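You operate a simulated robot arm through the tools that you are given. There is no shell and no other tool. Be economical: measure what you need, move in short steps, check, and stop when the job is done.

The job below is to be done with a simulated robot arm. You get a single attempt, and the scene is never put back.

## Task
Shut the lower black drawer. Then put one of the clean green filters from the top of the parts stand on top of the green block on the top of the board bench. Then take the silver plate from the top of the repair bench and put it on top of the green head. Then take the orange tin on the top of the repair bench and put it away on the top shelf of the blue rack. Then open the upper desk drawer, put the white case on the top of the repair bench away in the inside of the upper desk drawer, then shut the drawer. Then take the flat white cap and leave it in the deep white tray. Then open the top parts drawer, put the black relay on the top of the orange bench mat away in the inside of the top parts drawer and shut the drawer again. Do these in the order given. Set down upright: clean green filter, orange tin.

The check looks at the end state, three seconds after you hand in, the way a careful person would. Anything else that was tipped, shoved, dropped, spilled or broken makes it a failure. Lids that push on must go on centred and level and be pressed home; caps that screw on are set level and turned clockwise until they are tight.

## Robot
A 7-joint arm with a two-finger parallel gripper on a trunk, on a base that drives. Base frame: it is fixed to the floor where the robot stands at the start and does not move with it; the origin is under the middle of the robot, x ahead of it, y to its left, z up. Lengths are in mm, angles in degrees, forces in N, time in s.
With the tool pointing down near the work surface it reaches from about 100 to 660 mm from the robot's upright axis, wherever it stands. Its first joint turns from -166.0 to 166.0 degrees. Places, roughly: black relay [2500, 2500, 1000]; clean green filter (5x5x7 cm) [700, -300, 500]; deep white tray inside [5200, -1100, 900]; flat white cap (5x5x3 cm) [2400, 2500, 900]; green block (5x5x4 cm) [-600, 2000, 900]; green head (9x9x8 cm) [1200, 2400, 900]; inside of the top parts drawer [-800, 800, 1100]; inside of the upper desk drawer [1100, -1900, 600]; lower black drawer [600, 100, 600]; orange tin (7x7x9 cm) [100, 2600, 900]; silver plate (6x6x2 cm) [800, 2400, 900]; top parts drawer [-800, 800, 1100]; top shelf of the blue rack [5200, 700, 1500]; upper desk drawer [1100, -1900, 700]; white case (7x10x3 cm) [1700, 2400, 900]. Payload 1.57 kg.
Tool frame: the origin (TCP) lies between the finger pads and is the grasp point; the fingertips stand 30 mm ahead of it; z points along the fingers, y is the line along which they close. The gripper opens to 80 mm. The fingers are 17 mm wide and 12 mm thick; the gripper's body (40 by 82 mm) begins 80 mm behind the TCP.
Orientation is that of the tool frame in the base frame, as a unit quaternion [w, x, y, z]. With the fingers straight down and closing along the base's y, the tool's x points along the base's -x, its y along +y and its z along -z.

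## Interface
- The arm moves only by the tool send_rows. Its argument "commands" is a list of rows, each a list of 7 numbers: the turn, a rotation vector about the tool's x, y, z in degrees, then the shift along the tool's x, y, z in mm, then the finger opening in mm, from 0 to 80. In form: [[ax, ay, az, tx, ty, tz, fingers], ...]. A call has 1 to 8 rows; each row shifts and turns the commanded pose from where the row before left it, along the tool's axes as they then stand. Each row takes 0.2 s and may step no farther than 50 mm and 8.6 degrees from the row before; otherwise, or with a gripper value out of range, the whole call is refused. A pose out of reach is approached as far as the arm can. The call stops where the force on the tool passes 40 N (or 10 N more than at its start, if that is more) or the arm is blocked; 0.2 s more then pass. Each finger travels about 72 mm/s and halts on what it meets, pressing with about 43 N; the grip force reading is that of the motor and also rises with nothing between the fingers. The clock runs only during rows and for 0.2 s after the last one: add rows that do not move to give the fingers time. It gives the time, the measured TCP pose, the force on the tool (base axes), the opening and the grip force at its end, in the units of the frame above (readings bear some noise), with the torque about the TCP (base axes, N m) and any sound that the robot's microphone picked up.
- Cameras (640 x 400 px; columns grow to the right, rows downward): "scene" is now at [3, 144.7, 1422.8]; the picture's right is [0.02, -1.00, 0.00], its down [-0.35, -0.01, -0.94] and it looks along [0.94, 0.02, -0.35] (base axes); focal length 214 px, centre (320, 200). "wrist" rides on the gripper at [72, -7, -122] in the tool frame; the picture's right is [0.09, 1.00, 0.00], its down [-0.84, 0.08, -0.54] and it looks along [-0.54, 0.05, 0.84] (tool axes); focal length 238 px, centre (320, 200). There is no depth. A picture from a camera that has moved, and an enlarged one, comes with that camera's place and axes in the base frame and with its lens. The place of the scene camera against the robot may be out by one fixed shift of up to 12 mm in any direction.
- camera(camera): a new picture of that camera. No time passes.
- lift_body(by): slides the trunk up (or, below 0, down) by that many mm; the arm and the scene camera ride with it, the base frame stays. It gives what a move gives, with no picture.
- steer(legs): drives the robot by 1 to 6 legs, each [ahead, left, turn to the left] in mm, mm and degrees, along the robot's own axes; the way and the turn of a leg run together, so that a leg with both is an arc; at most 1500 mm and 180 degrees a leg. The arm and the cameras ride along, it lands a little off, and it stops where it bumps. It gives what a move gives.
- aim_head(pan, tilt): turns the head with the scene camera to pan (to the left, within 86 degrees either way) and tilt (down, from -29 to 69), counted from straight ahead of the robot. It gives what a move gives.
- close_up(camera, box): a new picture of the part [left, top, right, bottom] of that camera's present view, enlarged. No time passes.
- job_done(): hands the job in; it is judged then, once.

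Work in short steps. Places have to be worked out from the pictures, the camera data and where the tool is seen: move nearer, look again, correct. Check each grasp and each placing, and mend what went wrong. You have 493 turns and 234 pictures in all, those below and enlarged ones among them. Open the gripper and draw the arm clear of the work before you hand the job in, unless the task says otherwise; then end with one line.

The tools are called after "Call:" as name(argument=value, ...) on one line, values as JSON. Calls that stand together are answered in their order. send_rows: Moves the arm, as the interface text tells. Its arguments: {"type":"object","properties":{"commands":{"type":"array","items":{"type":"array","items":{"type":"number"}}}},"required":["commands"]} The other tools are called the same way: lift_body (by) slides the trunk up or down; steer (legs) drives the base; aim_head (pan, tilt) turns the head that bears the scene camera; camera (camera) takes a picture; close_up (camera, box) takes an enlarged picture of a part of a camera's view; job_done () hands the job in.

At the start:

```text
t: 0.0
tool_pos: [76.1, 325.3, 1220.7]
tcp_rot: [-0.005, 0.0, 1.0, 0.009]
wrist_force: [-0.2, 0.1, 0.1]
ft_torque: [0.04, -0.08, 0.0]
opening: 80.1
gripper_force: 0.0
trunk travel left (down, up): [-50.0, 65.0]
robot x, y, heading: [2.7, 0.0, -0.0]
head pan, tilt: [85.9, 68.8]
```

scene: 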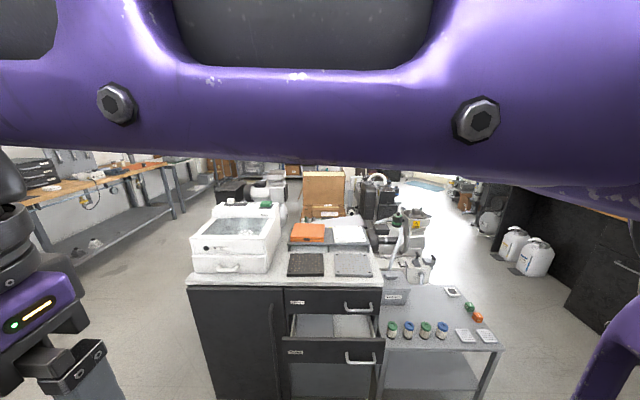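
wrist: 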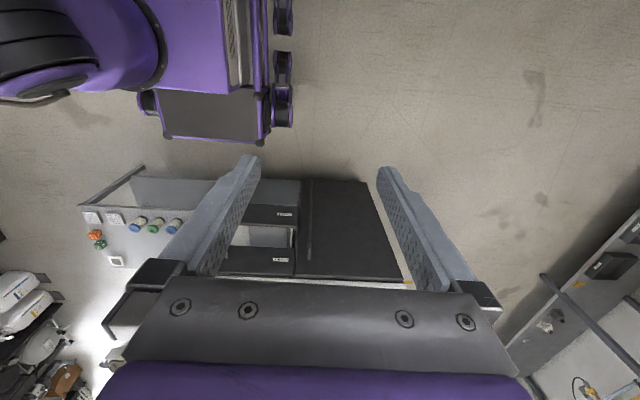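

I start by pointing the head ahead and downward to see the black drawers.

Call:
aim_head(pan=0, tilt=35)

Call:
camera(camera="scene")

```text
t: 1.6
tool_pos: [75.9, 324.8, 1219.4]
tcp_rot: [-0.003, 0.001, 1.0, 0.009]
wrist_force: [0.3, 0.1, 0.5]
ft_torque: [-0.03, 0.01, 0.0]
opening: 79.9
gripper_force: 0.1
trunk travel left (down, up): [-50.0, 65.0]
robot x, y, heading: [-3.0, 3.6, -0.0]
head pan, tilt: [0.0, 35.0]
```

```text
231 pictures are left
camera scene: at [-1.5, 139.6, 1401.6], right [-0.04, -1.0, 0.0], down [-0.56, 0.02, -0.83], along [0.83, -0.03, -0.56], focal length 214 px, centre (320, 200)
```

scene: 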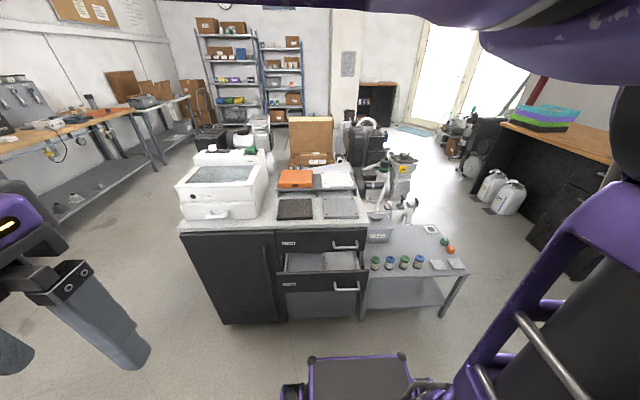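

The lower drawer's front is around x≈530, z≈600, spanning y -85 to 300 and open by about 150 mm. I close the fingers and bring the hand in front of the robot while lowering it.

Call:
send_rows(commands=[[0, 0, 0, -30, -26, 28, 0], [0, 0, 0, -30, -26, 28, 0], [0, 0, 0, -30, -26, 28, 0], [0, 0, 0, -30, -26, 28, 0], [0, 0, 0, -30, -26, 28, 0], [0, 0, 0, -30, -26, 28, 0], [0, 0, 0, -30, -26, 28, 0], [0, 0, 0, -20, -10, 28, 0]])

Call:
camera(camera="scene")

Call:
camera(camera="wrist")

```text
t: 3.4
tool_pos: [305.7, 136.2, 987.8]
tcp_rot: [-0.006, 0.002, 1.0, 0.008]
wrist_force: [0.2, -0.8, 0.8]
ft_torque: [0.0, -0.01, 0.02]
opening: 0.2
gripper_force: 21.0
trunk travel left (down, up): [-50.0, 65.0]
robot x, y, heading: [-2.9, -2.3, 0.0]
head pan, tilt: [0.0, 35.0]
```

```text
230 pictures are left
camera scene: at [0.2, 125.0, 1415.0], right [-0.19, -0.98, 0.0], down [-0.42, 0.08, -0.9], along [0.89, -0.17, -0.43], focal length 214 px, centre (320, 200)
```

scene: 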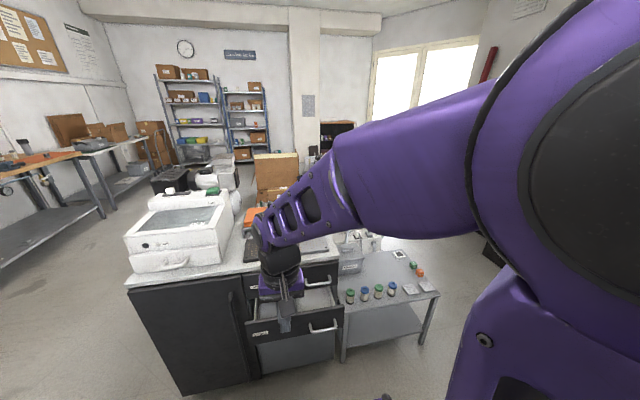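

```text
229 pictures are left
camera wrist: at [237.0, 129.3, 1109.8], right [-0.09, 1.0, 0.02], down [0.84, 0.07, 0.53], along [0.53, 0.06, -0.85], focal length 238 px, centre (320, 200)
```

wrist: 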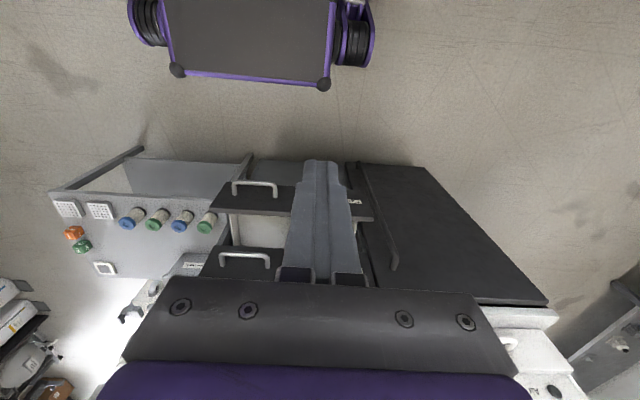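

The wrist view puts the drawer front's top edge near x≈570, z≈650 and its handle at y≈0. I go down in front of it, then tilt the fingers forward by 45°.

Call:
send_rows(commands=[[0, 0, 0, 0, 0, 48, 0], [0, 0, 0, 0, 0, 48, 0], [0, 0, 0, 0, 0, 48, 0], [0, 0, 0, 0, 0, 48, 0], [0, 0, 0, 0, 0, 48, 0], [0, 0, 0, 0, 0, 48, 0], [0, 0, 0, 0, 0, 48, 0]])

Call:
send_rows(commands=[[0, -8, 0, -18, 0, 0, 0], [0, -8, 0, -18, 0, 0, 0], [0, -8, 0, -18, 0, 0, 0], [0, -8, 0, -18, 0, 0, 0], [0, -8, 0, -18, 0, 0, 0], [0, -5, 0, -18, 0, 0, 0]])

Call:
camera(camera="wrist")

```text
t: 5.0
tool_pos: [299.3, 142.0, 653.8]
tcp_rot: [-0.004, -0.001, 1.0, 0.01]
wrist_force: [-1.1, -0.8, 0.2]
ft_torque: [-0.04, 0.02, -0.02]
opening: 0.2
gripper_force: 21.6
trunk travel left (down, up): [-50.0, 65.0]
robot x, y, heading: [-0.3, 1.0, 0.1]
head pan, tilt: [0.0, 35.0]
```

```text
t: 6.4
tool_pos: [400.7, 143.6, 689.7]
tcp_rot: [0.38, 0.003, 0.925, 0.008]
wrist_force: [0.2, 0.5, -0.4]
ft_torque: [-0.01, -0.01, -0.06]
opening: 0.1
gripper_force: 20.7
trunk travel left (down, up): [-50.0, 65.0]
robot x, y, heading: [-0.3, -0.7, -0.1]
head pan, tilt: [0.0, 35.0]
```

```text
228 pictures are left
camera wrist: at [265.3, 136.9, 725.5], right [-0.07, 1.0, -0.05], down [0.21, 0.06, 0.97], along [0.97, 0.05, -0.22], focal length 238 px, centre (320, 200)
```

wrist: 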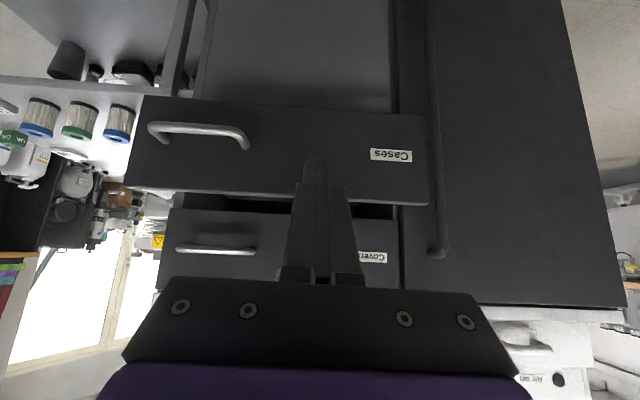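

The fingers point at the drawer front beside its handle. I lower to z≈605 and advance toward contact.

Call:
send_rows(commands=[[0, 0, 0, 30, 0, 30, 0], [0, 0, 0, 30, 0, 30, 0], [0, 0, 0, -28, 0, 28, 0], [0, 0, 0, -28, 0, 28, 0], [0, 0, 0, -28, 0, 28, 0], [0, 0, 0, -20, 0, 20, 0], [0, 0, 0, -14, 0, 14, 0]])

Call:
send_rows(commands=[[0, 0, 0, -14, 0, 14, 0], [0, 0, 0, -14, 0, 14, 0], [0, 0, 0, -14, 0, 14, 0], [0, 0, 0, -14, 0, 14, 0], [0, 0, 0, -14, 0, 14, 0]])

Call:
camera(camera="wrist")

```text
t: 8.0
tool_pos: [567.0, 143.7, 603.0]
tcp_rot: [0.379, 0.003, 0.925, 0.009]
wrist_force: [-0.2, 1.3, -0.5]
ft_torque: [0.0, -0.02, -0.02]
opening: 0.2
gripper_force: 21.4
trunk travel left (down, up): [-50.0, 65.0]
robot x, y, heading: [0.5, 0.3, -0.1]
head pan, tilt: [0.0, 35.0]
```

```text
t: 9.0
tool_pos: [635.5, 145.0, 600.4]
tcp_rot: [0.373, 0.003, 0.928, 0.008]
wrist_force: [-9.5, -0.8, 9.2]
ft_torque: [0.01, -0.1, 0.0]
opening: 0.1
gripper_force: 21.2
trunk travel left (down, up): [-50.0, 65.0]
robot x, y, heading: [-2.3, -4.0, -0.0]
head pan, tilt: [0.0, 35.0]
stopped in row 4: the force on the tool passed its limit at 55 N (the readings are from after the stop); the commanded pose is now the measured one
```

```text
227 pictures are left
camera wrist: at [500.4, 137.9, 637.4], right [-0.07, 1.0, -0.05], down [0.23, 0.06, 0.97], along [0.97, 0.05, -0.23], focal length 238 px, centre (320, 200)
```

wrist: 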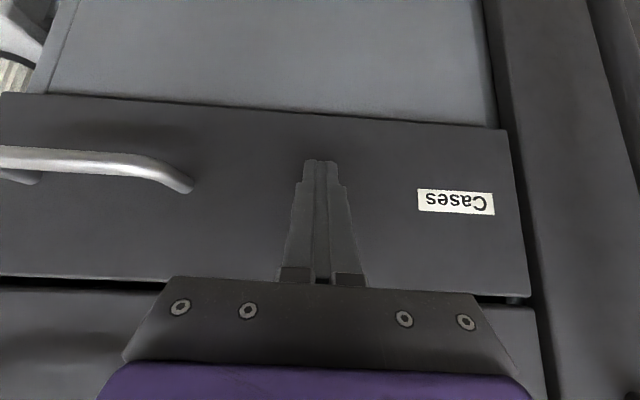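

The push stopped at 55 N; I check with the scene camera how far the drawer went.

Call:
camera(camera="scene")

```text
226 pictures are left
camera scene: at [-2.9, 142.8, 1400.2], right [0.0, -1.0, 0.0], down [-0.57, 0.0, -0.82], along [0.82, 0.0, -0.57], focal length 214 px, centre (320, 200)
```

scene: 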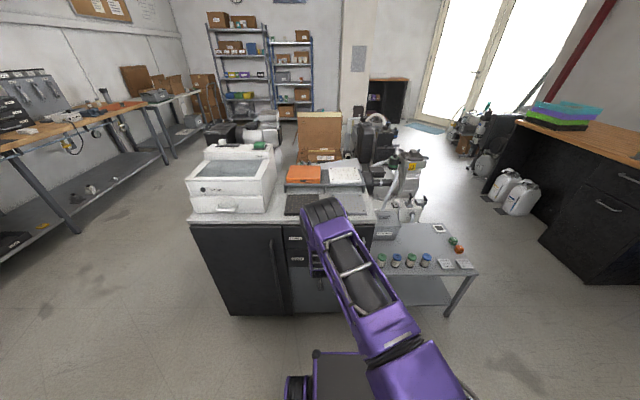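

Call:
close_up(camera="scene", box=[240, 190, 400, 320])

```text
3.08 times, centred on (320, 255) of scene
camera zoom: at [-2.9, 142.8, 1400.2], right [0.0, -1.0, 0.0], down [-0.57, 0.0, -0.82], along [0.82, 0.0, -0.57], focal length 660 px, centre (320, 31)
```

zoom: 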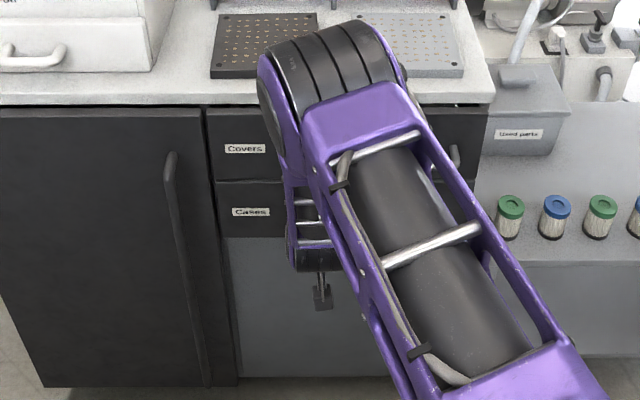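

The "Cases" drawer looks flush with "Covers". I back off and check from the wrist.

Call:
send_rows(commands=[[0, 0, 0, 28, 0, -28, 0], [0, 0, 0, 28, 0, -28, 0], [0, 0, 0, 28, 0, -28, 0], [0, 0, 0, 28, 0, -28, 0], [0, 0, 0, 28, 0, -28, 0], [0, 0, 0, 28, 0, -28, 0], [0, 0, 0, 28, 0, -28, 0]])

Call:
camera(camera="wrist")

```text
t: 10.6
tool_pos: [359.6, 147.0, 605.3]
tcp_rot: [0.373, 0.003, 0.928, 0.009]
wrist_force: [-0.1, -0.8, -0.4]
ft_torque: [-0.02, 0.03, 0.0]
opening: 0.2
gripper_force: 21.5
trunk travel left (down, up): [-50.0, 65.0]
robot x, y, heading: [0.2, 1.3, -0.1]
head pan, tilt: [0.0, 35.0]
```

```text
224 pictures are left
camera wrist: at [225.1, 140.0, 643.0], right [-0.07, 1.0, -0.05], down [0.23, 0.06, 0.97], along [0.97, 0.05, -0.23], focal length 238 px, centre (320, 200)
```

wrist: 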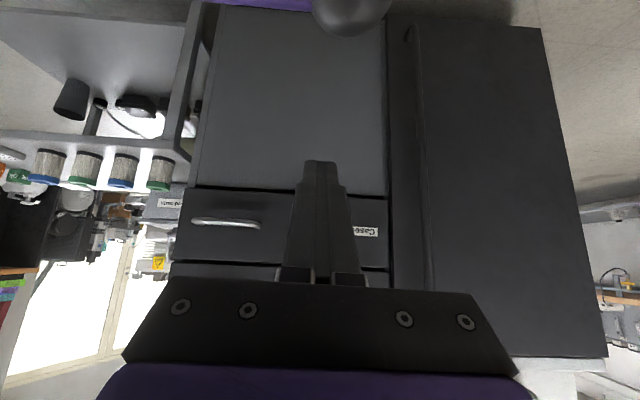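

Call:
close_up(camera="wrist", box=[160, 160, 420, 290])

```text
2.46 times, centred on (290, 225) of wrist
camera zoom: at [225.1, 140.0, 643.0], right [-0.07, 1.0, -0.05], down [0.23, 0.06, 0.97], along [0.97, 0.05, -0.23], focal length 587 px, centre (394, 138)
```

zoom: 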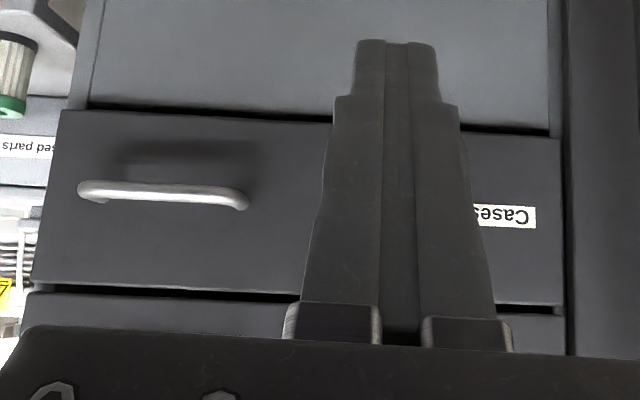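

The lower drawer is shut flush. I straighten the tool and raise it, then look at the filters on the parts stand.

Call:
send_rows(commands=[[0, 8, 0, -30, 0, -30, 60], [0, 8, 0, -20, 0, -35, 60], [0, 8, 0, -15, 0, -40, 60], [0, 8, 0, -10, 0, -40, 60], [0, 8, 0, 0, 0, -45, 60], [0, 4.4, 0, 0, 0, -45, 60], [0, 0, 0, 0, 0, -45, 60], [0, 0, 0, 0, 0, -45, 60]])

Call:
aim_head(pan=-25, tilt=40)

Call:
camera(camera="scene")

```text
t: 12.4
tool_pos: [334.9, 138.8, 952.8]
tcp_rot: [-0.006, 0.001, 1.0, 0.009]
wrist_force: [-0.7, 0.0, -0.5]
ft_torque: [0.0, 0.02, 0.01]
opening: 60.0
gripper_force: 0.1
trunk travel left (down, up): [-50.0, 65.0]
robot x, y, heading: [0.9, -2.1, 0.0]
head pan, tilt: [0.0, 35.0]
```

```text
t: 13.3
tool_pos: [336.4, 138.4, 951.9]
tcp_rot: [-0.006, 0.0, 1.0, 0.01]
wrist_force: [0.4, 0.1, 0.1]
ft_torque: [0.01, -0.01, -0.01]
opening: 59.8
gripper_force: 0.0
trunk travel left (down, up): [-50.0, 65.0]
robot x, y, heading: [0.4, 1.4, 0.1]
head pan, tilt: [-25.0, 40.0]
```

```text
222 pictures are left
camera scene: at [-13.1, 107.0, 1392.5], right [-0.42, -0.91, 0.0], down [-0.58, 0.27, -0.77], along [0.69, -0.32, -0.64], focal length 214 px, centre (320, 200)
```

scene: 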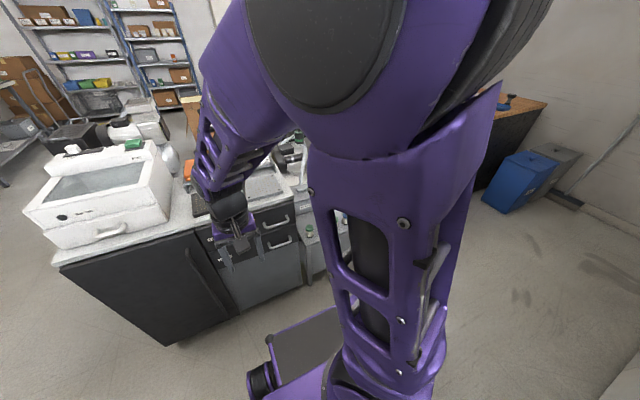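

The upper arm hides the stand, so I drive right in front of the parts stand and use the wrist camera.

Call:
steer(legs=[[0, -380, 0], [60, 0, 0]])

Call:
camera(camera="wrist")

Call:
aim_head(pan=20, tilt=40)

Call:
camera(camera="scene")

```text
t: 18.1
tool_pos: [395.2, -240.8, 952.3]
tcp_rot: [-0.006, 0.001, 1.0, 0.009]
wrist_force: [-0.4, 0.7, -0.1]
ft_torque: [0.0, 0.01, -0.02]
opening: 59.9
gripper_force: 0.0
trunk travel left (down, up): [-50.0, 65.0]
robot x, y, heading: [60.5, -378.8, 0.0]
head pan, tilt: [-25.0, 40.0]
```

```text
221 pictures are left
camera wrist: at [326.3, -249.5, 1074.7], right [-0.09, 1.0, 0.02], down [0.84, 0.07, 0.53], along [0.53, 0.06, -0.85], focal length 238 px, centre (320, 200)
```

wrist: 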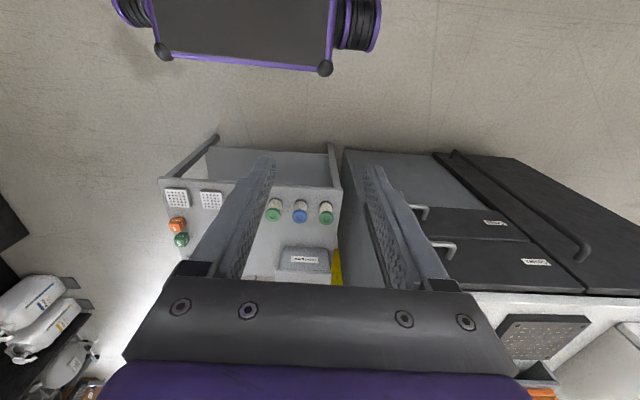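

```text
t: 19.2
tool_pos: [395.3, -243.0, 951.1]
tcp_rot: [-0.008, 0.002, 1.0, 0.007]
wrist_force: [0.7, 0.0, -0.5]
ft_torque: [-0.01, -0.03, -0.02]
opening: 59.8
gripper_force: 0.1
trunk travel left (down, up): [-50.0, 65.0]
robot x, y, heading: [60.2, -378.1, -0.0]
head pan, tilt: [20.0, 40.0]
```

```text
220 pictures are left
camera scene: at [54.0, -223.0, 1393.3], right [0.15, -0.99, 0.0], down [-0.63, -0.1, -0.77], along [0.76, 0.12, -0.64], focal length 214 px, centre (320, 200)
```

scene: 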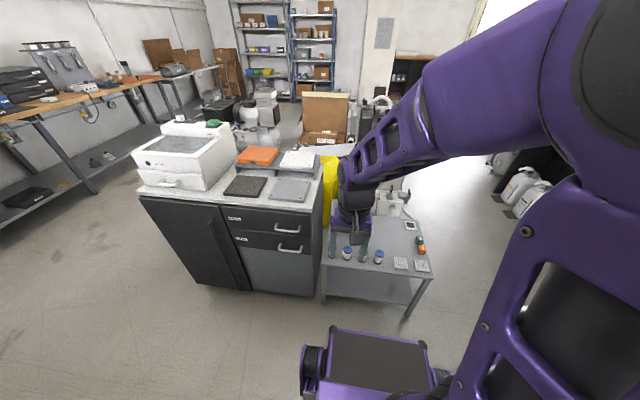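

Call:
close_up(camera="wrist", box=[250, 185, 350, 250])

```text
6.15 times, centred on (300, 218) of wrist
camera zoom: at [326.8, -249.9, 1072.7], right [-0.09, 1.0, 0.01], down [0.85, 0.07, 0.53], along [0.53, 0.06, -0.85], focal length 1467 px, centre (443, 92)
```

zoom: 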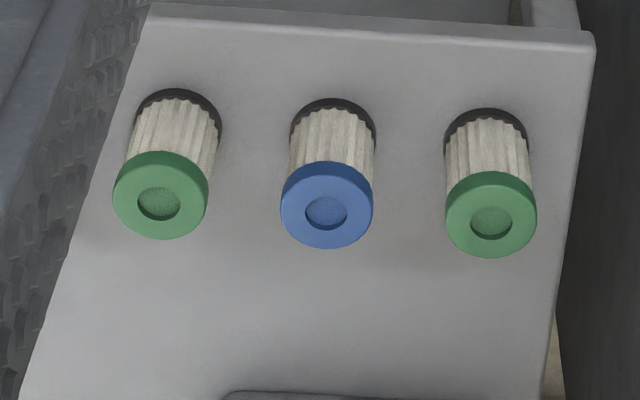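

The two green filters stand near y≈-345 and y≈-178. I drive 120 mm closer and lower the hand for a nearer look.

Call:
steer(legs=[[120, 0, 0]])

Call:
send_rows(commands=[[0, 0, 0, 0, -25, 40, 70], [0, 0, 0, 0, -20, 40, 70], [0, 0, 0, 0, -10, 40, 70], [0, 0, 0, 0, 0, 40, 70]])

Call:
camera(camera="wrist")

```text
t: 20.4
tool_pos: [512.9, -241.3, 951.2]
tcp_rot: [-0.007, 0.001, 1.0, 0.007]
wrist_force: [0.6, 0.1, 0.4]
ft_torque: [0.0, 0.01, 0.01]
opening: 59.8
gripper_force: 0.0
trunk travel left (down, up): [-50.0, 65.0]
robot x, y, heading: [173.2, -381.8, -0.2]
head pan, tilt: [20.0, 40.0]
```

```text
t: 21.4
tool_pos: [509.0, -297.9, 789.5]
tcp_rot: [-0.008, 0.001, 1.0, 0.006]
wrist_force: [-0.6, 0.1, 0.1]
ft_torque: [0.0, -0.05, 0.02]
opening: 70.1
gripper_force: 0.1
trunk travel left (down, up): [-50.0, 65.0]
robot x, y, heading: [175.3, -379.9, -0.2]
head pan, tilt: [20.0, 40.0]
```

```text
218 pictures are left
camera wrist: at [440.8, -305.6, 911.9], right [-0.09, 1.0, 0.02], down [0.85, 0.07, 0.53], along [0.53, 0.06, -0.85], focal length 238 px, centre (320, 200)
```

wrist: 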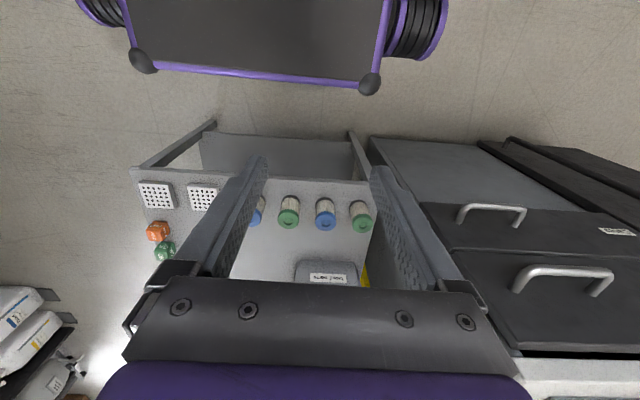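

Call:
close_up(camera="wrist", box=[262, 185, 382, 245])

```text
5.33 times, centred on (322, 215) of wrist
camera zoom: at [440.8, -305.6, 911.9], right [-0.09, 1.0, 0.02], down [0.85, 0.07, 0.53], along [0.53, 0.06, -0.85], focal length 1271 px, centre (309, 120)
```

zoom: 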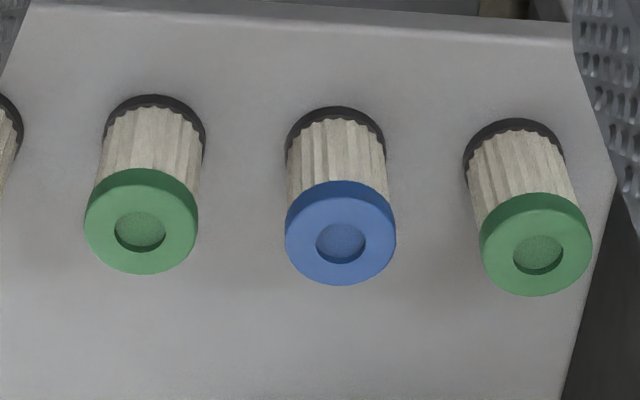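

Both green filters look clean and equal. I take the left one (around 770,-343, top z≈470) and approach above it for a refining look.

Call:
send_rows(commands=[[0, 0, 0, -32, -7.5, 20, 74], [0, 0, 0, -32, -7.5, 20, 74], [0, 0, 0, -32, -7.5, 20, 74], [0, 0, 0, -32, -7.5, 20, 74], [0, 0, 0, -32, -7.5, 20, 74], [0, 0, 0, -32, -7.5, 20, 74]])

Call:
camera(camera="wrist")

```text
t: 22.8
tool_pos: [701.9, -339.0, 665.0]
tcp_rot: [-0.008, 0.002, 1.0, 0.008]
wrist_force: [-0.5, -0.2, 0.0]
ft_torque: [-0.03, -0.02, 0.0]
opening: 74.2
gripper_force: 0.1
trunk travel left (down, up): [-50.0, 65.0]
robot x, y, heading: [176.7, -377.9, -0.2]
head pan, tilt: [20.0, 40.0]
```

```text
216 pictures are left
camera wrist: at [632.8, -346.9, 788.2], right [-0.09, 1.0, 0.02], down [0.85, 0.07, 0.53], along [0.53, 0.06, -0.85], focal length 238 px, centre (320, 200)
```

wrist: 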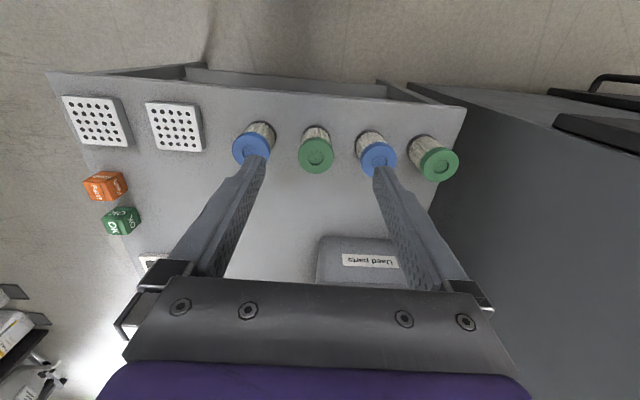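

Triangulation puts the filter's top at about (740,-338,515). I align over it, narrow the opening to 60 and come down partway.

Call:
send_rows(commands=[[0, 0, 0, -38, 1, 0, 60], [0, 0, 0, 0, 0, 40, 60], [0, 0, 0, 0, 0, 40, 60], [0, 0, 0, 0, 0, 10, 60]])

Call:
camera(camera="wrist")

```text
t: 23.8
tool_pos: [736.0, -337.6, 575.0]
tcp_rot: [-0.008, 0.002, 1.0, 0.008]
wrist_force: [-0.8, 0.4, -0.3]
ft_torque: [0.0, 0.01, 0.01]
opening: 60.0
gripper_force: 0.0
trunk travel left (down, up): [-50.0, 65.0]
robot x, y, heading: [179.5, -379.3, -0.1]
head pan, tilt: [20.0, 40.0]
```

```text
215 pictures are left
camera wrist: at [667.7, -345.2, 698.2], right [-0.09, 1.0, 0.02], down [0.85, 0.07, 0.53], along [0.53, 0.06, -0.85], focal length 238 px, centre (320, 200)
```

wrist: 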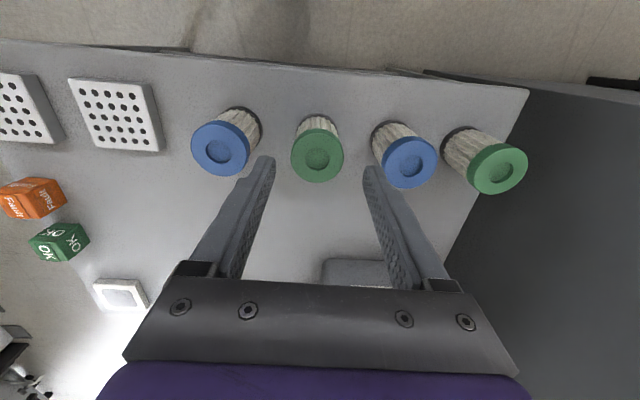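

The estimate holds: filter at (740,-338.5). I descend to z≈485 and grip.

Call:
send_rows(commands=[[0, 0, 0, -4, -1, 20, 60], [0, 0, 0, 0, 0, 35, 60], [0, 0, 0, 0, 0, 35, 60], [0, 0, 0, 0, 0, 0, 30], [0, 0, 0, 0, 0, 0, 30], [0, 0, 0, 0, 0, 0, 30]])

Call:
camera(camera="wrist")

```text
t: 25.2
tool_pos: [738.8, -335.4, 486.9]
tcp_rot: [-0.008, 0.001, 1.0, 0.006]
wrist_force: [0.1, -0.2, -0.6]
ft_torque: [0.03, -0.02, 0.01]
opening: 40.7
gripper_force: 43.3
trunk travel left (down, up): [-50.0, 65.0]
robot x, y, heading: [177.7, -378.4, -0.2]
head pan, tilt: [20.0, 40.0]
```

```text
214 pictures are left
camera wrist: at [670.8, -343.4, 608.7], right [-0.09, 1.0, 0.02], down [0.85, 0.07, 0.53], along [0.53, 0.06, -0.85], focal length 238 px, centre (320, 200)
```

wrist: 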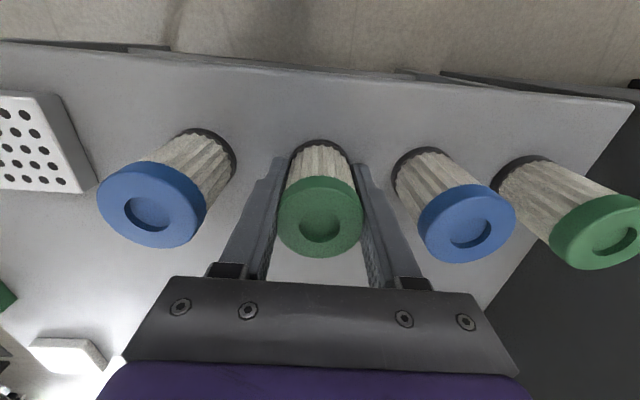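

The filter is held (40.7 mm). I lift it clear.

Call:
send_rows(commands=[[0, 0, 0, 0, 0, -30, 30], [0, 0, 0, 0, 0, -45, 30], [0, 0, 0, 0, 0, -45, 30], [0, 0, 0, 0, 0, -45, 30], [0, 0, 0, 30, 0, -40, 30], [0, 0, 0, 30, 0, -40, 30], [0, 0, 0, 30, 0, -40, 30], [0, 0, 0, 30, 0, -40, 30]])

Call:
send_rows(commands=[[0, 0, 0, 30, 5, -40, 30], [0, 0, 0, 30, 5, -40, 30], [0, 0, 0, 30, 5, -40, 30], [0, 0, 0, 30, 0, -40, 30], [0, 0, 0, 30, 0, -40, 30], [0, 0, 0, 30, 0, -30, 30], [0, 0, 0, 30, 0, -20, 30]])

Call:
camera(camera="wrist")

```text
t: 27.0
tool_pos: [622.9, -339.7, 813.2]
tcp_rot: [-0.009, 0.002, 1.0, 0.007]
wrist_force: [-0.3, -0.2, -0.5]
ft_torque: [0.0, 0.01, 0.0]
opening: 40.5
gripper_force: 42.7
trunk travel left (down, up): [-50.0, 65.0]
robot x, y, heading: [178.2, -383.1, -0.0]
head pan, tilt: [20.0, 40.0]
```

```text
refused: row 1 steps farther than a row can; nothing moved
```

```text
213 pictures are left
camera wrist: at [554.9, -347.2, 934.7], right [-0.09, 1.0, 0.02], down [0.85, 0.07, 0.53], along [0.53, 0.06, -0.85], focal length 238 px, centre (320, 200)
```

wrist: 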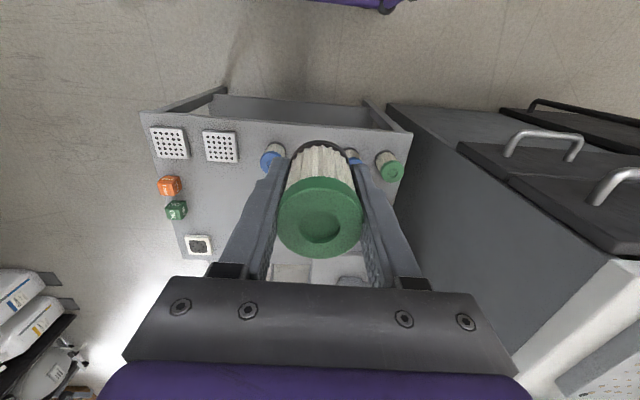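

I retract further to a compact carry pose.

Call:
send_rows(commands=[[0, 0, 0, 30, 5, -38, 30], [0, 0, 0, 30, 5, -38, 30], [0, 0, 0, 30, 5, -38, 30], [0, 0, 0, 30, 0, -38, 30], [0, 0, 0, 30, 0, -38, 30], [0, 0, 0, 30, 0, -30, 30], [0, 0, 0, 30, 0, -20, 30]])

Call:
aim_head(pan=80, tilt=20)

Call:
camera(camera="scene")

```text
t: 28.6
tool_pos: [418.5, -330.1, 1054.7]
tcp_rot: [-0.016, 0.005, 1.0, 0.008]
wrist_force: [0.1, 0.6, 0.0]
ft_torque: [-0.01, 0.04, 0.01]
opening: 40.3
gripper_force: 42.6
trunk travel left (down, up): [-50.0, 65.0]
robot x, y, heading: [178.8, -380.4, -0.2]
head pan, tilt: [20.0, 40.0]
```

```text
t: 29.9
tool_pos: [419.9, -328.9, 1056.0]
tcp_rot: [-0.011, 0.002, 1.0, 0.007]
wrist_force: [0.3, 0.2, -0.4]
ft_torque: [-0.01, -0.02, 0.02]
opening: 40.7
gripper_force: 43.1
trunk travel left (down, up): [-50.0, 65.0]
robot x, y, heading: [175.1, -376.9, -0.0]
head pan, tilt: [80.0, 20.0]
```

```text
212 pictures are left
camera scene: at [102.6, -323.2, 1401.1], right [-0.98, -0.18, 0.0], down [-0.1, 0.56, -0.83], along [0.15, -0.81, -0.56], focal length 214 px, centre (320, 200)
```

scene: 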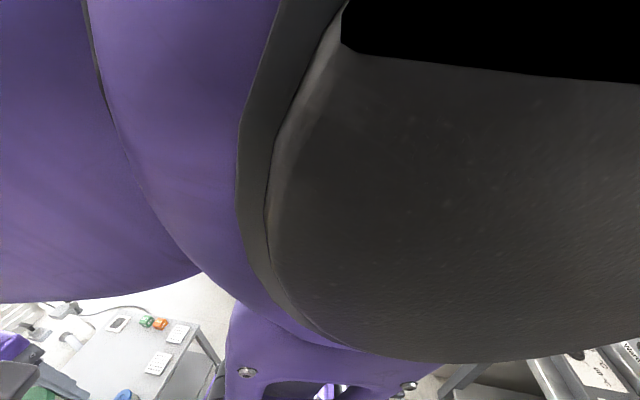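

The head's real direction doesn't match the pan I asked for; I take another picture to see if it is still settling.

Call:
camera(camera="scene")

```text
211 pictures are left
camera scene: at [102.6, -323.2, 1401.1], right [-0.98, -0.18, 0.0], down [-0.1, 0.56, -0.83], along [0.15, -0.81, -0.56], focal length 214 px, centre (320, 200)
```

scene: 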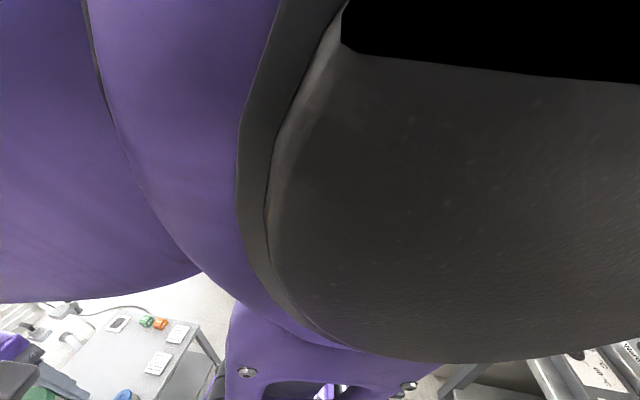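

Call:
aim_head(pan=60, tilt=20)

Call:
camera(camera="scene")

```text
t: 30.7
tool_pos: [418.4, -328.4, 1055.7]
tcp_rot: [-0.01, 0.003, 1.0, 0.008]
wrist_force: [0.4, -0.6, 0.3]
ft_torque: [0.04, 0.0, 0.0]
opening: 40.6
gripper_force: 42.5
trunk travel left (down, up): [-50.0, 65.0]
robot x, y, heading: [177.7, -378.2, -0.0]
head pan, tilt: [60.0, 20.0]
```

```text
210 pictures are left
camera scene: at [102.7, -323.4, 1401.5], right [-0.98, -0.18, 0.0], down [-0.1, 0.55, -0.83], along [0.15, -0.82, -0.56], focal length 214 px, centre (320, 200)
```

scene: 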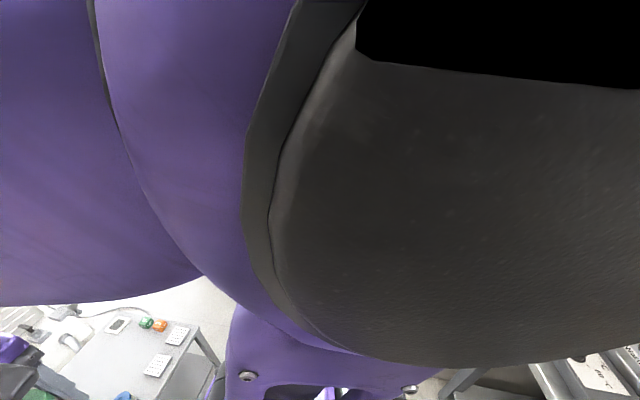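

The head is being pushed aside by my raised elbow. I extend and lower the hand so the elbow clears the head.

Call:
send_rows(commands=[[0, 0, 0, -25, -5, 30, 30], [0, 0, 0, -25, -5, 30, 30], [0, 0, 0, -25, -5, 30, 30], [0, 0, 0, -25, -5, 30, 30], [0, 0, 0, -25, -5, 30, 30]])

Call:
aim_head(pan=60, tilt=20)

Call:
camera(camera="scene")

```text
t: 31.9
tool_pos: [542.2, -351.5, 904.1]
tcp_rot: [-0.006, 0.001, 1.0, 0.007]
wrist_force: [0.5, 0.8, -0.1]
ft_torque: [0.01, 0.0, 0.0]
opening: 40.5
gripper_force: 43.0
trunk travel left (down, up): [-50.0, 65.0]
robot x, y, heading: [176.0, -380.6, -0.0]
head pan, tilt: [60.0, 20.0]
```

```text
t: 32.5
tool_pos: [540.6, -352.4, 902.3]
tcp_rot: [-0.008, 0.001, 1.0, 0.007]
wrist_force: [-0.4, -0.8, -1.5]
ft_torque: [0.0, 0.02, -0.01]
opening: 40.7
gripper_force: 42.6
trunk travel left (down, up): [-50.0, 65.0]
robot x, y, heading: [176.4, -381.8, 0.1]
head pan, tilt: [60.0, 20.0]
```

```text
209 pictures are left
camera scene: at [133.8, -155.6, 1423.9], right [0.86, -0.5, 0.0], down [-0.17, -0.3, -0.94], along [0.47, 0.81, -0.34], focal length 214 px, centre (320, 200)
```

scene: 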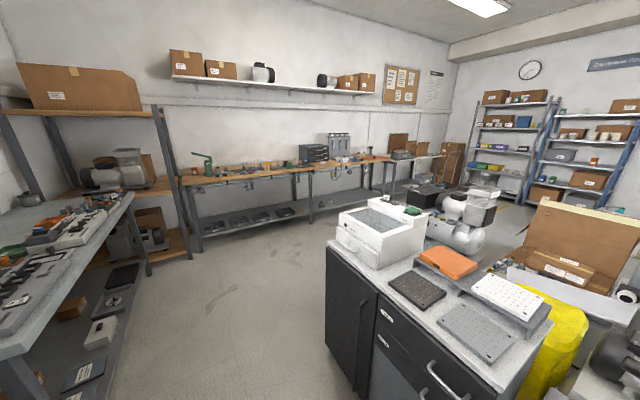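

Now the room is visible: board bench has its edge near x≈-350 reaching y≈1900, and the repair bench front edge is near y≈2270. I drive down the aisle and turn to face the board bench.

Call:
steer(legs=[[0, 1500, 0], [0, 300, 0], [0, 0, 90], [0, 0, 90]])

Call:
aim_head(pan=0, tilt=25)

Call:
camera(camera="scene")

Call:
camera(camera="wrist")

```text
t: 58.2
tool_pos: [-170.9, 1424.3, 902.3]
tcp_rot: [0.008, 1.0, -0.013, 0.008]
wrist_force: [-1.2, 0.5, -0.6]
ft_torque: [-0.01, -0.05, -0.03]
opening: 40.7
gripper_force: 43.4
trunk travel left (down, up): [-50.0, 65.0]
robot x, y, heading: [192.1, 1440.0, 178.4]
head pan, tilt: [60.0, 20.0]
```

```text
t: 59.5
tool_pos: [-170.9, 1424.1, 902.7]
tcp_rot: [0.007, 1.0, -0.013, 0.007]
wrist_force: [-0.2, -0.5, -0.3]
ft_torque: [0.02, -0.01, 0.02]
opening: 40.7
gripper_force: 43.0
trunk travel left (down, up): [-50.0, 65.0]
robot x, y, heading: [196.2, 1442.7, 178.8]
head pan, tilt: [0.0, 25.0]
```

```text
208 pictures are left
camera scene: at [188.7, 1305.6, 1415.8], right [0.03, 1.0, 0.0], down [0.42, -0.01, -0.91], along [-0.91, 0.02, -0.42], focal length 214 px, centre (320, 200)
```

scene: 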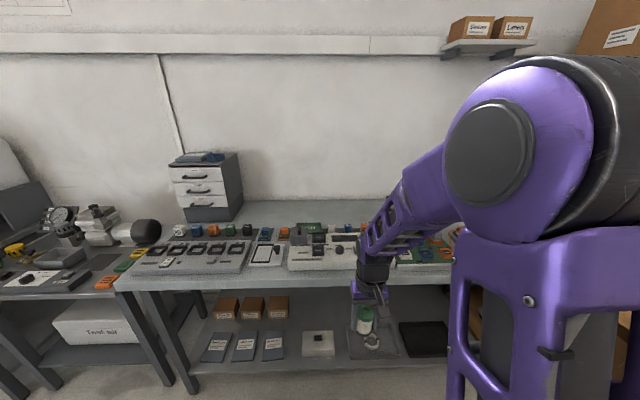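

```text
207 pictures are left
camera wrist: at [-99.2, 1431.6, 1025.0], right [0.07, -1.0, 0.02], down [-0.85, -0.05, 0.53], along [-0.53, -0.05, -0.85], focal length 238 px, centre (320, 200)
```

wrist: 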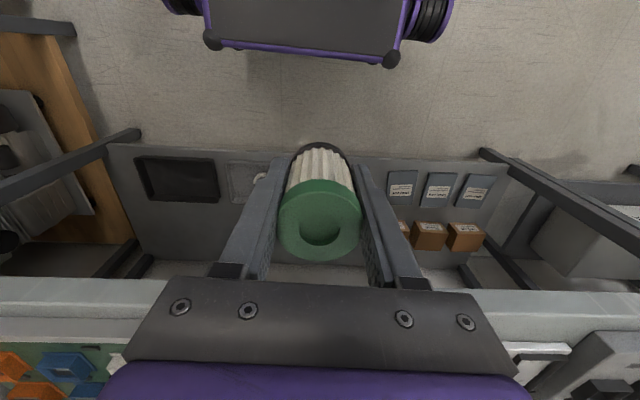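

I raise the trunk for clearance and drive toward the green block's end of the bench, watching with the wrist camera.

Call:
lift_body(by=65)

Call:
steer(legs=[[0, -420, 1.4], [120, 0, 0]])

Call:
camera(camera="wrist")

Call:
camera(camera="scene")

```text
t: 60.5
tool_pos: [-170.5, 1424.2, 967.3]
tcp_rot: [0.006, 1.0, -0.013, 0.008]
wrist_force: [-0.5, -0.4, -0.6]
ft_torque: [0.04, -0.02, 0.0]
opening: 40.5
gripper_force: 42.7
trunk travel left (down, up): [-115.0, 0.0]
robot x, y, heading: [193.3, 1440.9, 178.3]
head pan, tilt: [0.0, 25.0]
```

```text
t: 65.9
tool_pos: [-283.5, 1832.9, 967.7]
tcp_rot: [0.007, 1.0, -0.003, 0.008]
wrist_force: [-0.9, 0.8, -0.6]
ft_torque: [-0.03, -0.01, -0.03]
opening: 40.5
gripper_force: 43.1
trunk travel left (down, up): [-115.0, 0.0]
robot x, y, heading: [81.5, 1862.4, 179.8]
head pan, tilt: [0.0, 25.0]
```

```text
206 pictures are left
camera wrist: at [-212.2, 1841.6, 1090.0], right [0.09, -1.0, 0.02], down [-0.85, -0.07, 0.53], along [-0.53, -0.06, -0.85], focal length 238 px, centre (320, 200)
```

wrist: 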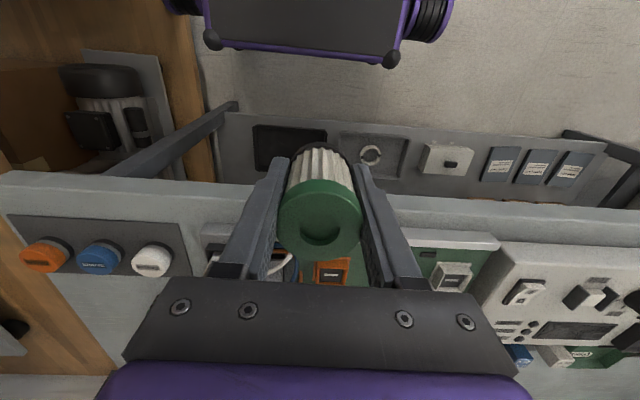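

```text
205 pictures are left
camera scene: at [78.4, 1722.1, 1480.8], right [0.0, 1.0, 0.0], down [0.42, 0.0, -0.91], along [-0.91, 0.0, -0.42], focal length 214 px, centre (320, 200)
```

scene: 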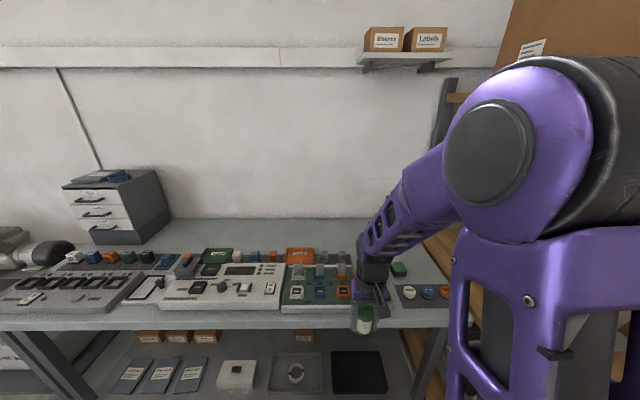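

Call:
close_up(camera="scene", box=[340, 220, 460, 310])

```text
4.44 times, centred on (400, 265) of scene
camera zoom: at [78.4, 1722.1, 1480.8], right [0.0, 1.0, 0.0], down [0.42, 0.0, -0.91], along [-0.91, 0.0, -0.42], focal length 953 px, centre (-36, -89)
```

zoom: 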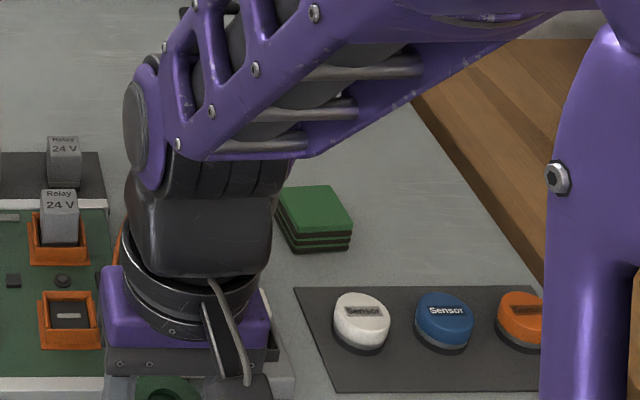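

The striped green block is around (-525..-600, 2005). I move the hand over the bench beside it, higher, to see it with the wrist camera.

Call:
send_rows(commands=[[0, 0, 0, 0, 0, -40, 30], [0, 0, 0, -40, -15, 0, 30], [0, 0, 0, -40, -15, 0, 30], [0, 0, 0, -40, -15, 0, 30], [0, 0, 0, -40, -15, 0, 30]])

Call:
camera(camera="wrist")

```text
t: 67.1
tool_pos: [-444.4, 1892.6, 1002.1]
tcp_rot: [0.007, 1.0, -0.003, 0.009]
wrist_force: [0.5, 0.8, -1.0]
ft_torque: [0.0, 0.0, 0.02]
opening: 40.4
gripper_force: 42.8
trunk travel left (down, up): [-115.0, 0.0]
robot x, y, heading: [83.3, 1857.9, 179.9]
head pan, tilt: [0.0, 25.0]
```

```text
203 pictures are left
camera wrist: at [-373.4, 1901.3, 1124.9], right [0.09, -1.0, 0.02], down [-0.85, -0.07, 0.53], along [-0.53, -0.06, -0.85], focal length 238 px, centre (320, 200)
```

wrist: 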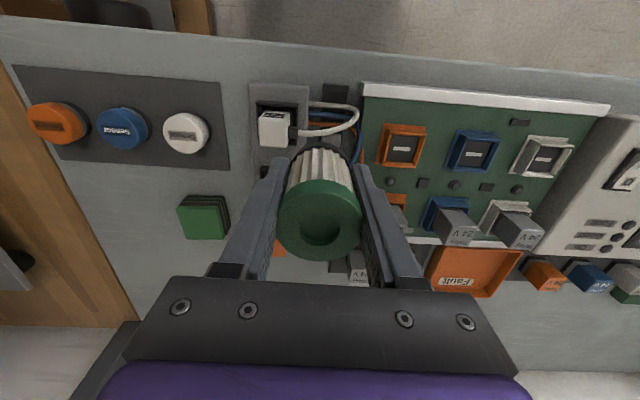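

Wrist and scene rays agree on the block's top at about (-551,2019,905). I move closer for a second fix.

Call:
send_rows(commands=[[0, 0, 0, -30, -25, 0, 30], [0, 0, 0, -30, -20, 0, 30]])

Call:
camera(camera="wrist")

```text
t: 67.7
tool_pos: [-503.7, 1939.6, 1001.0]
tcp_rot: [0.008, 1.0, -0.003, 0.009]
wrist_force: [1.0, -0.2, -1.1]
ft_torque: [-0.02, 0.02, 0.02]
opening: 40.3
gripper_force: 43.0
trunk travel left (down, up): [-115.0, 0.0]
robot x, y, heading: [82.5, 1857.4, 179.7]
head pan, tilt: [0.0, 25.0]
```

```text
202 pictures are left
camera wrist: at [-433.1, 1948.2, 1124.6], right [0.09, -1.0, 0.02], down [-0.85, -0.07, 0.53], along [-0.53, -0.06, -0.85], focal length 238 px, centre (320, 200)
```

wrist: 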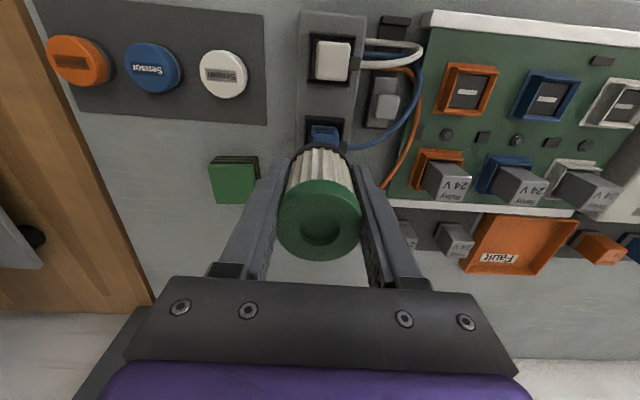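

Call:
close_up(camera="wrist", box=[180, 140, 290, 220])

```text
5.00 times, centred on (235, 180) of wrist
camera zoom: at [-433.1, 1948.2, 1124.6], right [0.09, -1.0, 0.02], down [-0.85, -0.07, 0.53], along [-0.53, -0.06, -0.85], focal length 1192 px, centre (745, 300)
```

zoom: 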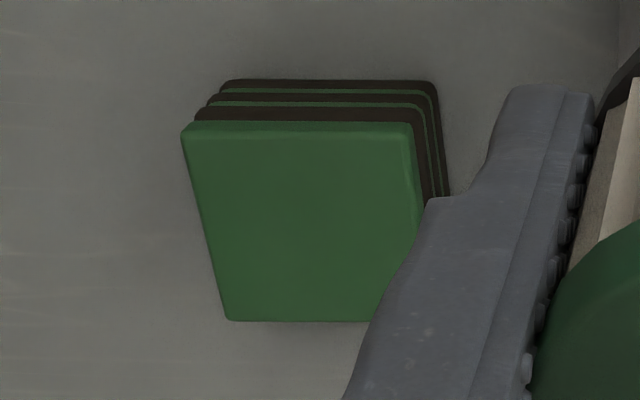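

I need a better baseline for the height; I back off to take a second precise close-up from a different spot.

Call:
send_rows(commands=[[0, 0, 0, 45, 15, 0, 30], [0, 0, 0, 45, 15, 0, 30]])

Call:
close_up(camera="wrist", box=[160, 190, 270, 270])

```text
t: 68.3
tool_pos: [-413.8, 1908.7, 1003.8]
tcp_rot: [0.007, 1.0, -0.002, 0.008]
wrist_force: [-0.3, 0.4, -0.3]
ft_torque: [-0.01, -0.04, 0.01]
opening: 40.6
gripper_force: 43.3
trunk travel left (down, up): [-115.0, 0.0]
robot x, y, heading: [78.5, 1857.4, 179.7]
head pan, tilt: [0.0, 25.0]
```

```text
5.00 times, centred on (215, 230) of wrist
camera zoom: at [-342.1, 1918.4, 1125.8], right [0.09, -1.0, 0.02], down [-0.85, -0.07, 0.53], along [-0.53, -0.06, -0.85], focal length 1192 px, centre (845, 50)
```

zoom: 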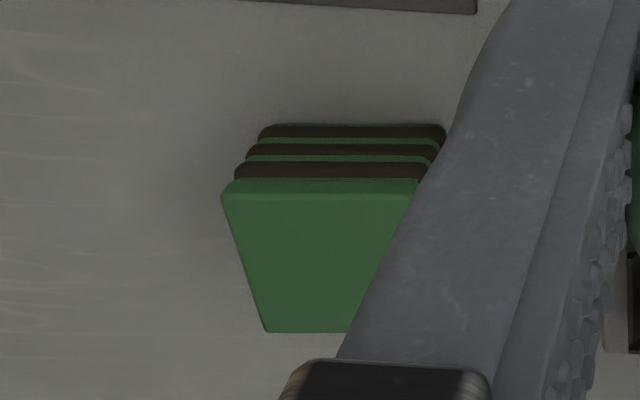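

Corner triangulation gives the block's top centre at (-573.5, 2032, 880). That's slightly beyond reach, so I drive 70 mm closer, then move over it.

Call:
steer(legs=[[70, 0, 0]])

Call:
send_rows(commands=[[0, 0, 0, -29, -40, 0, 30], [0, 0, 0, -29, -40, 0, 30], [0, 0, 0, -29, -40, 0, 30]])

```text
t: 69.3
tool_pos: [-483.4, 1911.3, 1002.8]
tcp_rot: [0.008, 1.0, -0.003, 0.008]
wrist_force: [-0.2, -0.3, -0.8]
ft_torque: [-0.01, 0.01, -0.01]
opening: 40.8
gripper_force: 43.2
trunk travel left (down, up): [-115.0, 0.0]
robot x, y, heading: [12.2, 1855.4, 179.6]
head pan, tilt: [0.0, 25.0]
```

```text
t: 70.1
tool_pos: [-569.5, 2032.8, 998.5]
tcp_rot: [0.007, 1.0, -0.003, 0.007]
wrist_force: [-0.1, 0.0, 0.0]
ft_torque: [0.0, -0.01, -0.01]
opening: 40.7
gripper_force: 42.9
trunk travel left (down, up): [-115.0, 0.0]
robot x, y, heading: [13.7, 1860.5, 179.6]
head pan, tilt: [0.0, 25.0]
```

I lower to about 15–20 mm above the block and check alignment.

Call:
send_rows(commands=[[0, 0, 0, -4, 0, 25, 30], [0, 0, 0, 0, 0, 25, 30], [0, 0, 0, 0, 0, 10, 30]])

Call:
camera(camera="wrist")

Call:
close_up(camera="scene", box=[360, 220, 480, 310])

```text
t: 70.9
tool_pos: [-571.9, 2032.6, 938.5]
tcp_rot: [0.008, 1.0, -0.003, 0.008]
wrist_force: [-0.1, 0.3, -0.7]
ft_torque: [0.01, -0.01, -0.01]
opening: 40.6
gripper_force: 43.1
trunk travel left (down, up): [-115.0, 0.0]
robot x, y, heading: [9.4, 1859.1, 179.7]
head pan, tilt: [0.0, 25.0]
```

```text
199 pictures are left
camera wrist: at [-501.3, 2040.6, 1061.4], right [0.09, -1.0, 0.02], down [-0.85, -0.07, 0.53], along [-0.53, -0.06, -0.85], focal length 238 px, centre (320, 200)
```

wrist: 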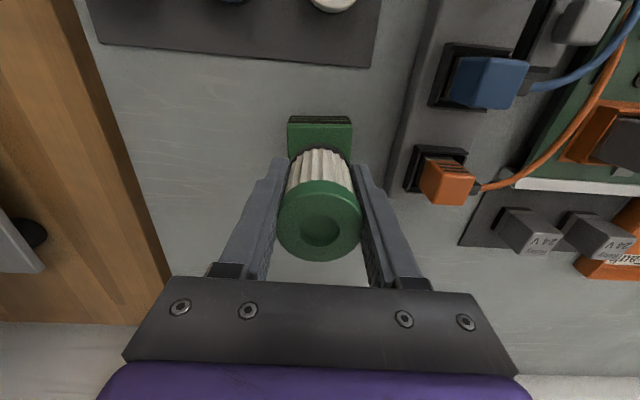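

```text
4.44 times, centred on (420, 265) of scene
camera zoom: at [9.1, 1722.4, 1480.8], right [0.0, 1.0, 0.0], down [0.42, 0.0, -0.91], along [-0.91, 0.0, -0.42], focal length 953 px, centre (-124, -89)
```

zoom: 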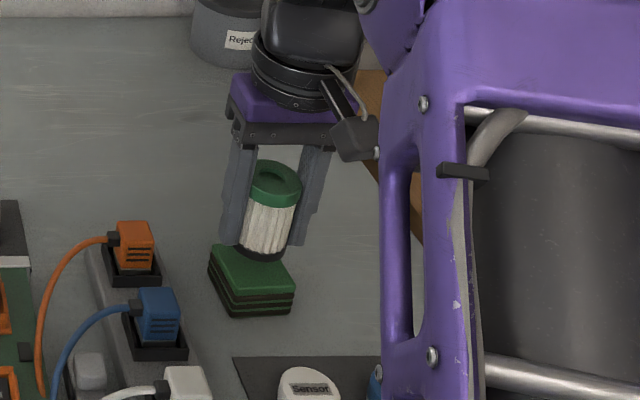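

Alignment looks good in both views. I lower in small steps until contact.

Call:
send_rows(commands=[[0, 0, 0, 0, 2, 4, 30], [0, 0, 0, 0, 0, 3, 30], [0, 0, 0, 0, 0, 2, 30], [0, 0, 0, 0, 0, 2, 30]])

Call:
close_up(camera="scene", box=[360, 220, 480, 310])

```text
t: 71.9
tool_pos: [-572.8, 2026.4, 929.5]
tcp_rot: [0.007, 1.0, -0.004, 0.009]
wrist_force: [0.4, -0.4, -0.6]
ft_torque: [0.02, 0.01, 0.01]
opening: 40.7
gripper_force: 42.8
trunk travel left (down, up): [-115.0, 0.0]
robot x, y, heading: [12.0, 1856.1, 179.8]
head pan, tilt: [0.0, 25.0]
```

```text
4.44 times, centred on (420, 265) of scene
camera zoom: at [9.1, 1722.4, 1480.8], right [0.0, 1.0, 0.0], down [0.42, 0.0, -0.91], along [-0.91, 0.0, -0.42], focal length 953 px, centre (-124, -89)
```

zoom: 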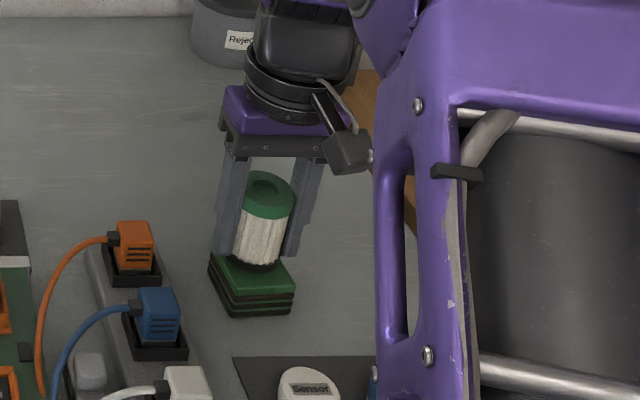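

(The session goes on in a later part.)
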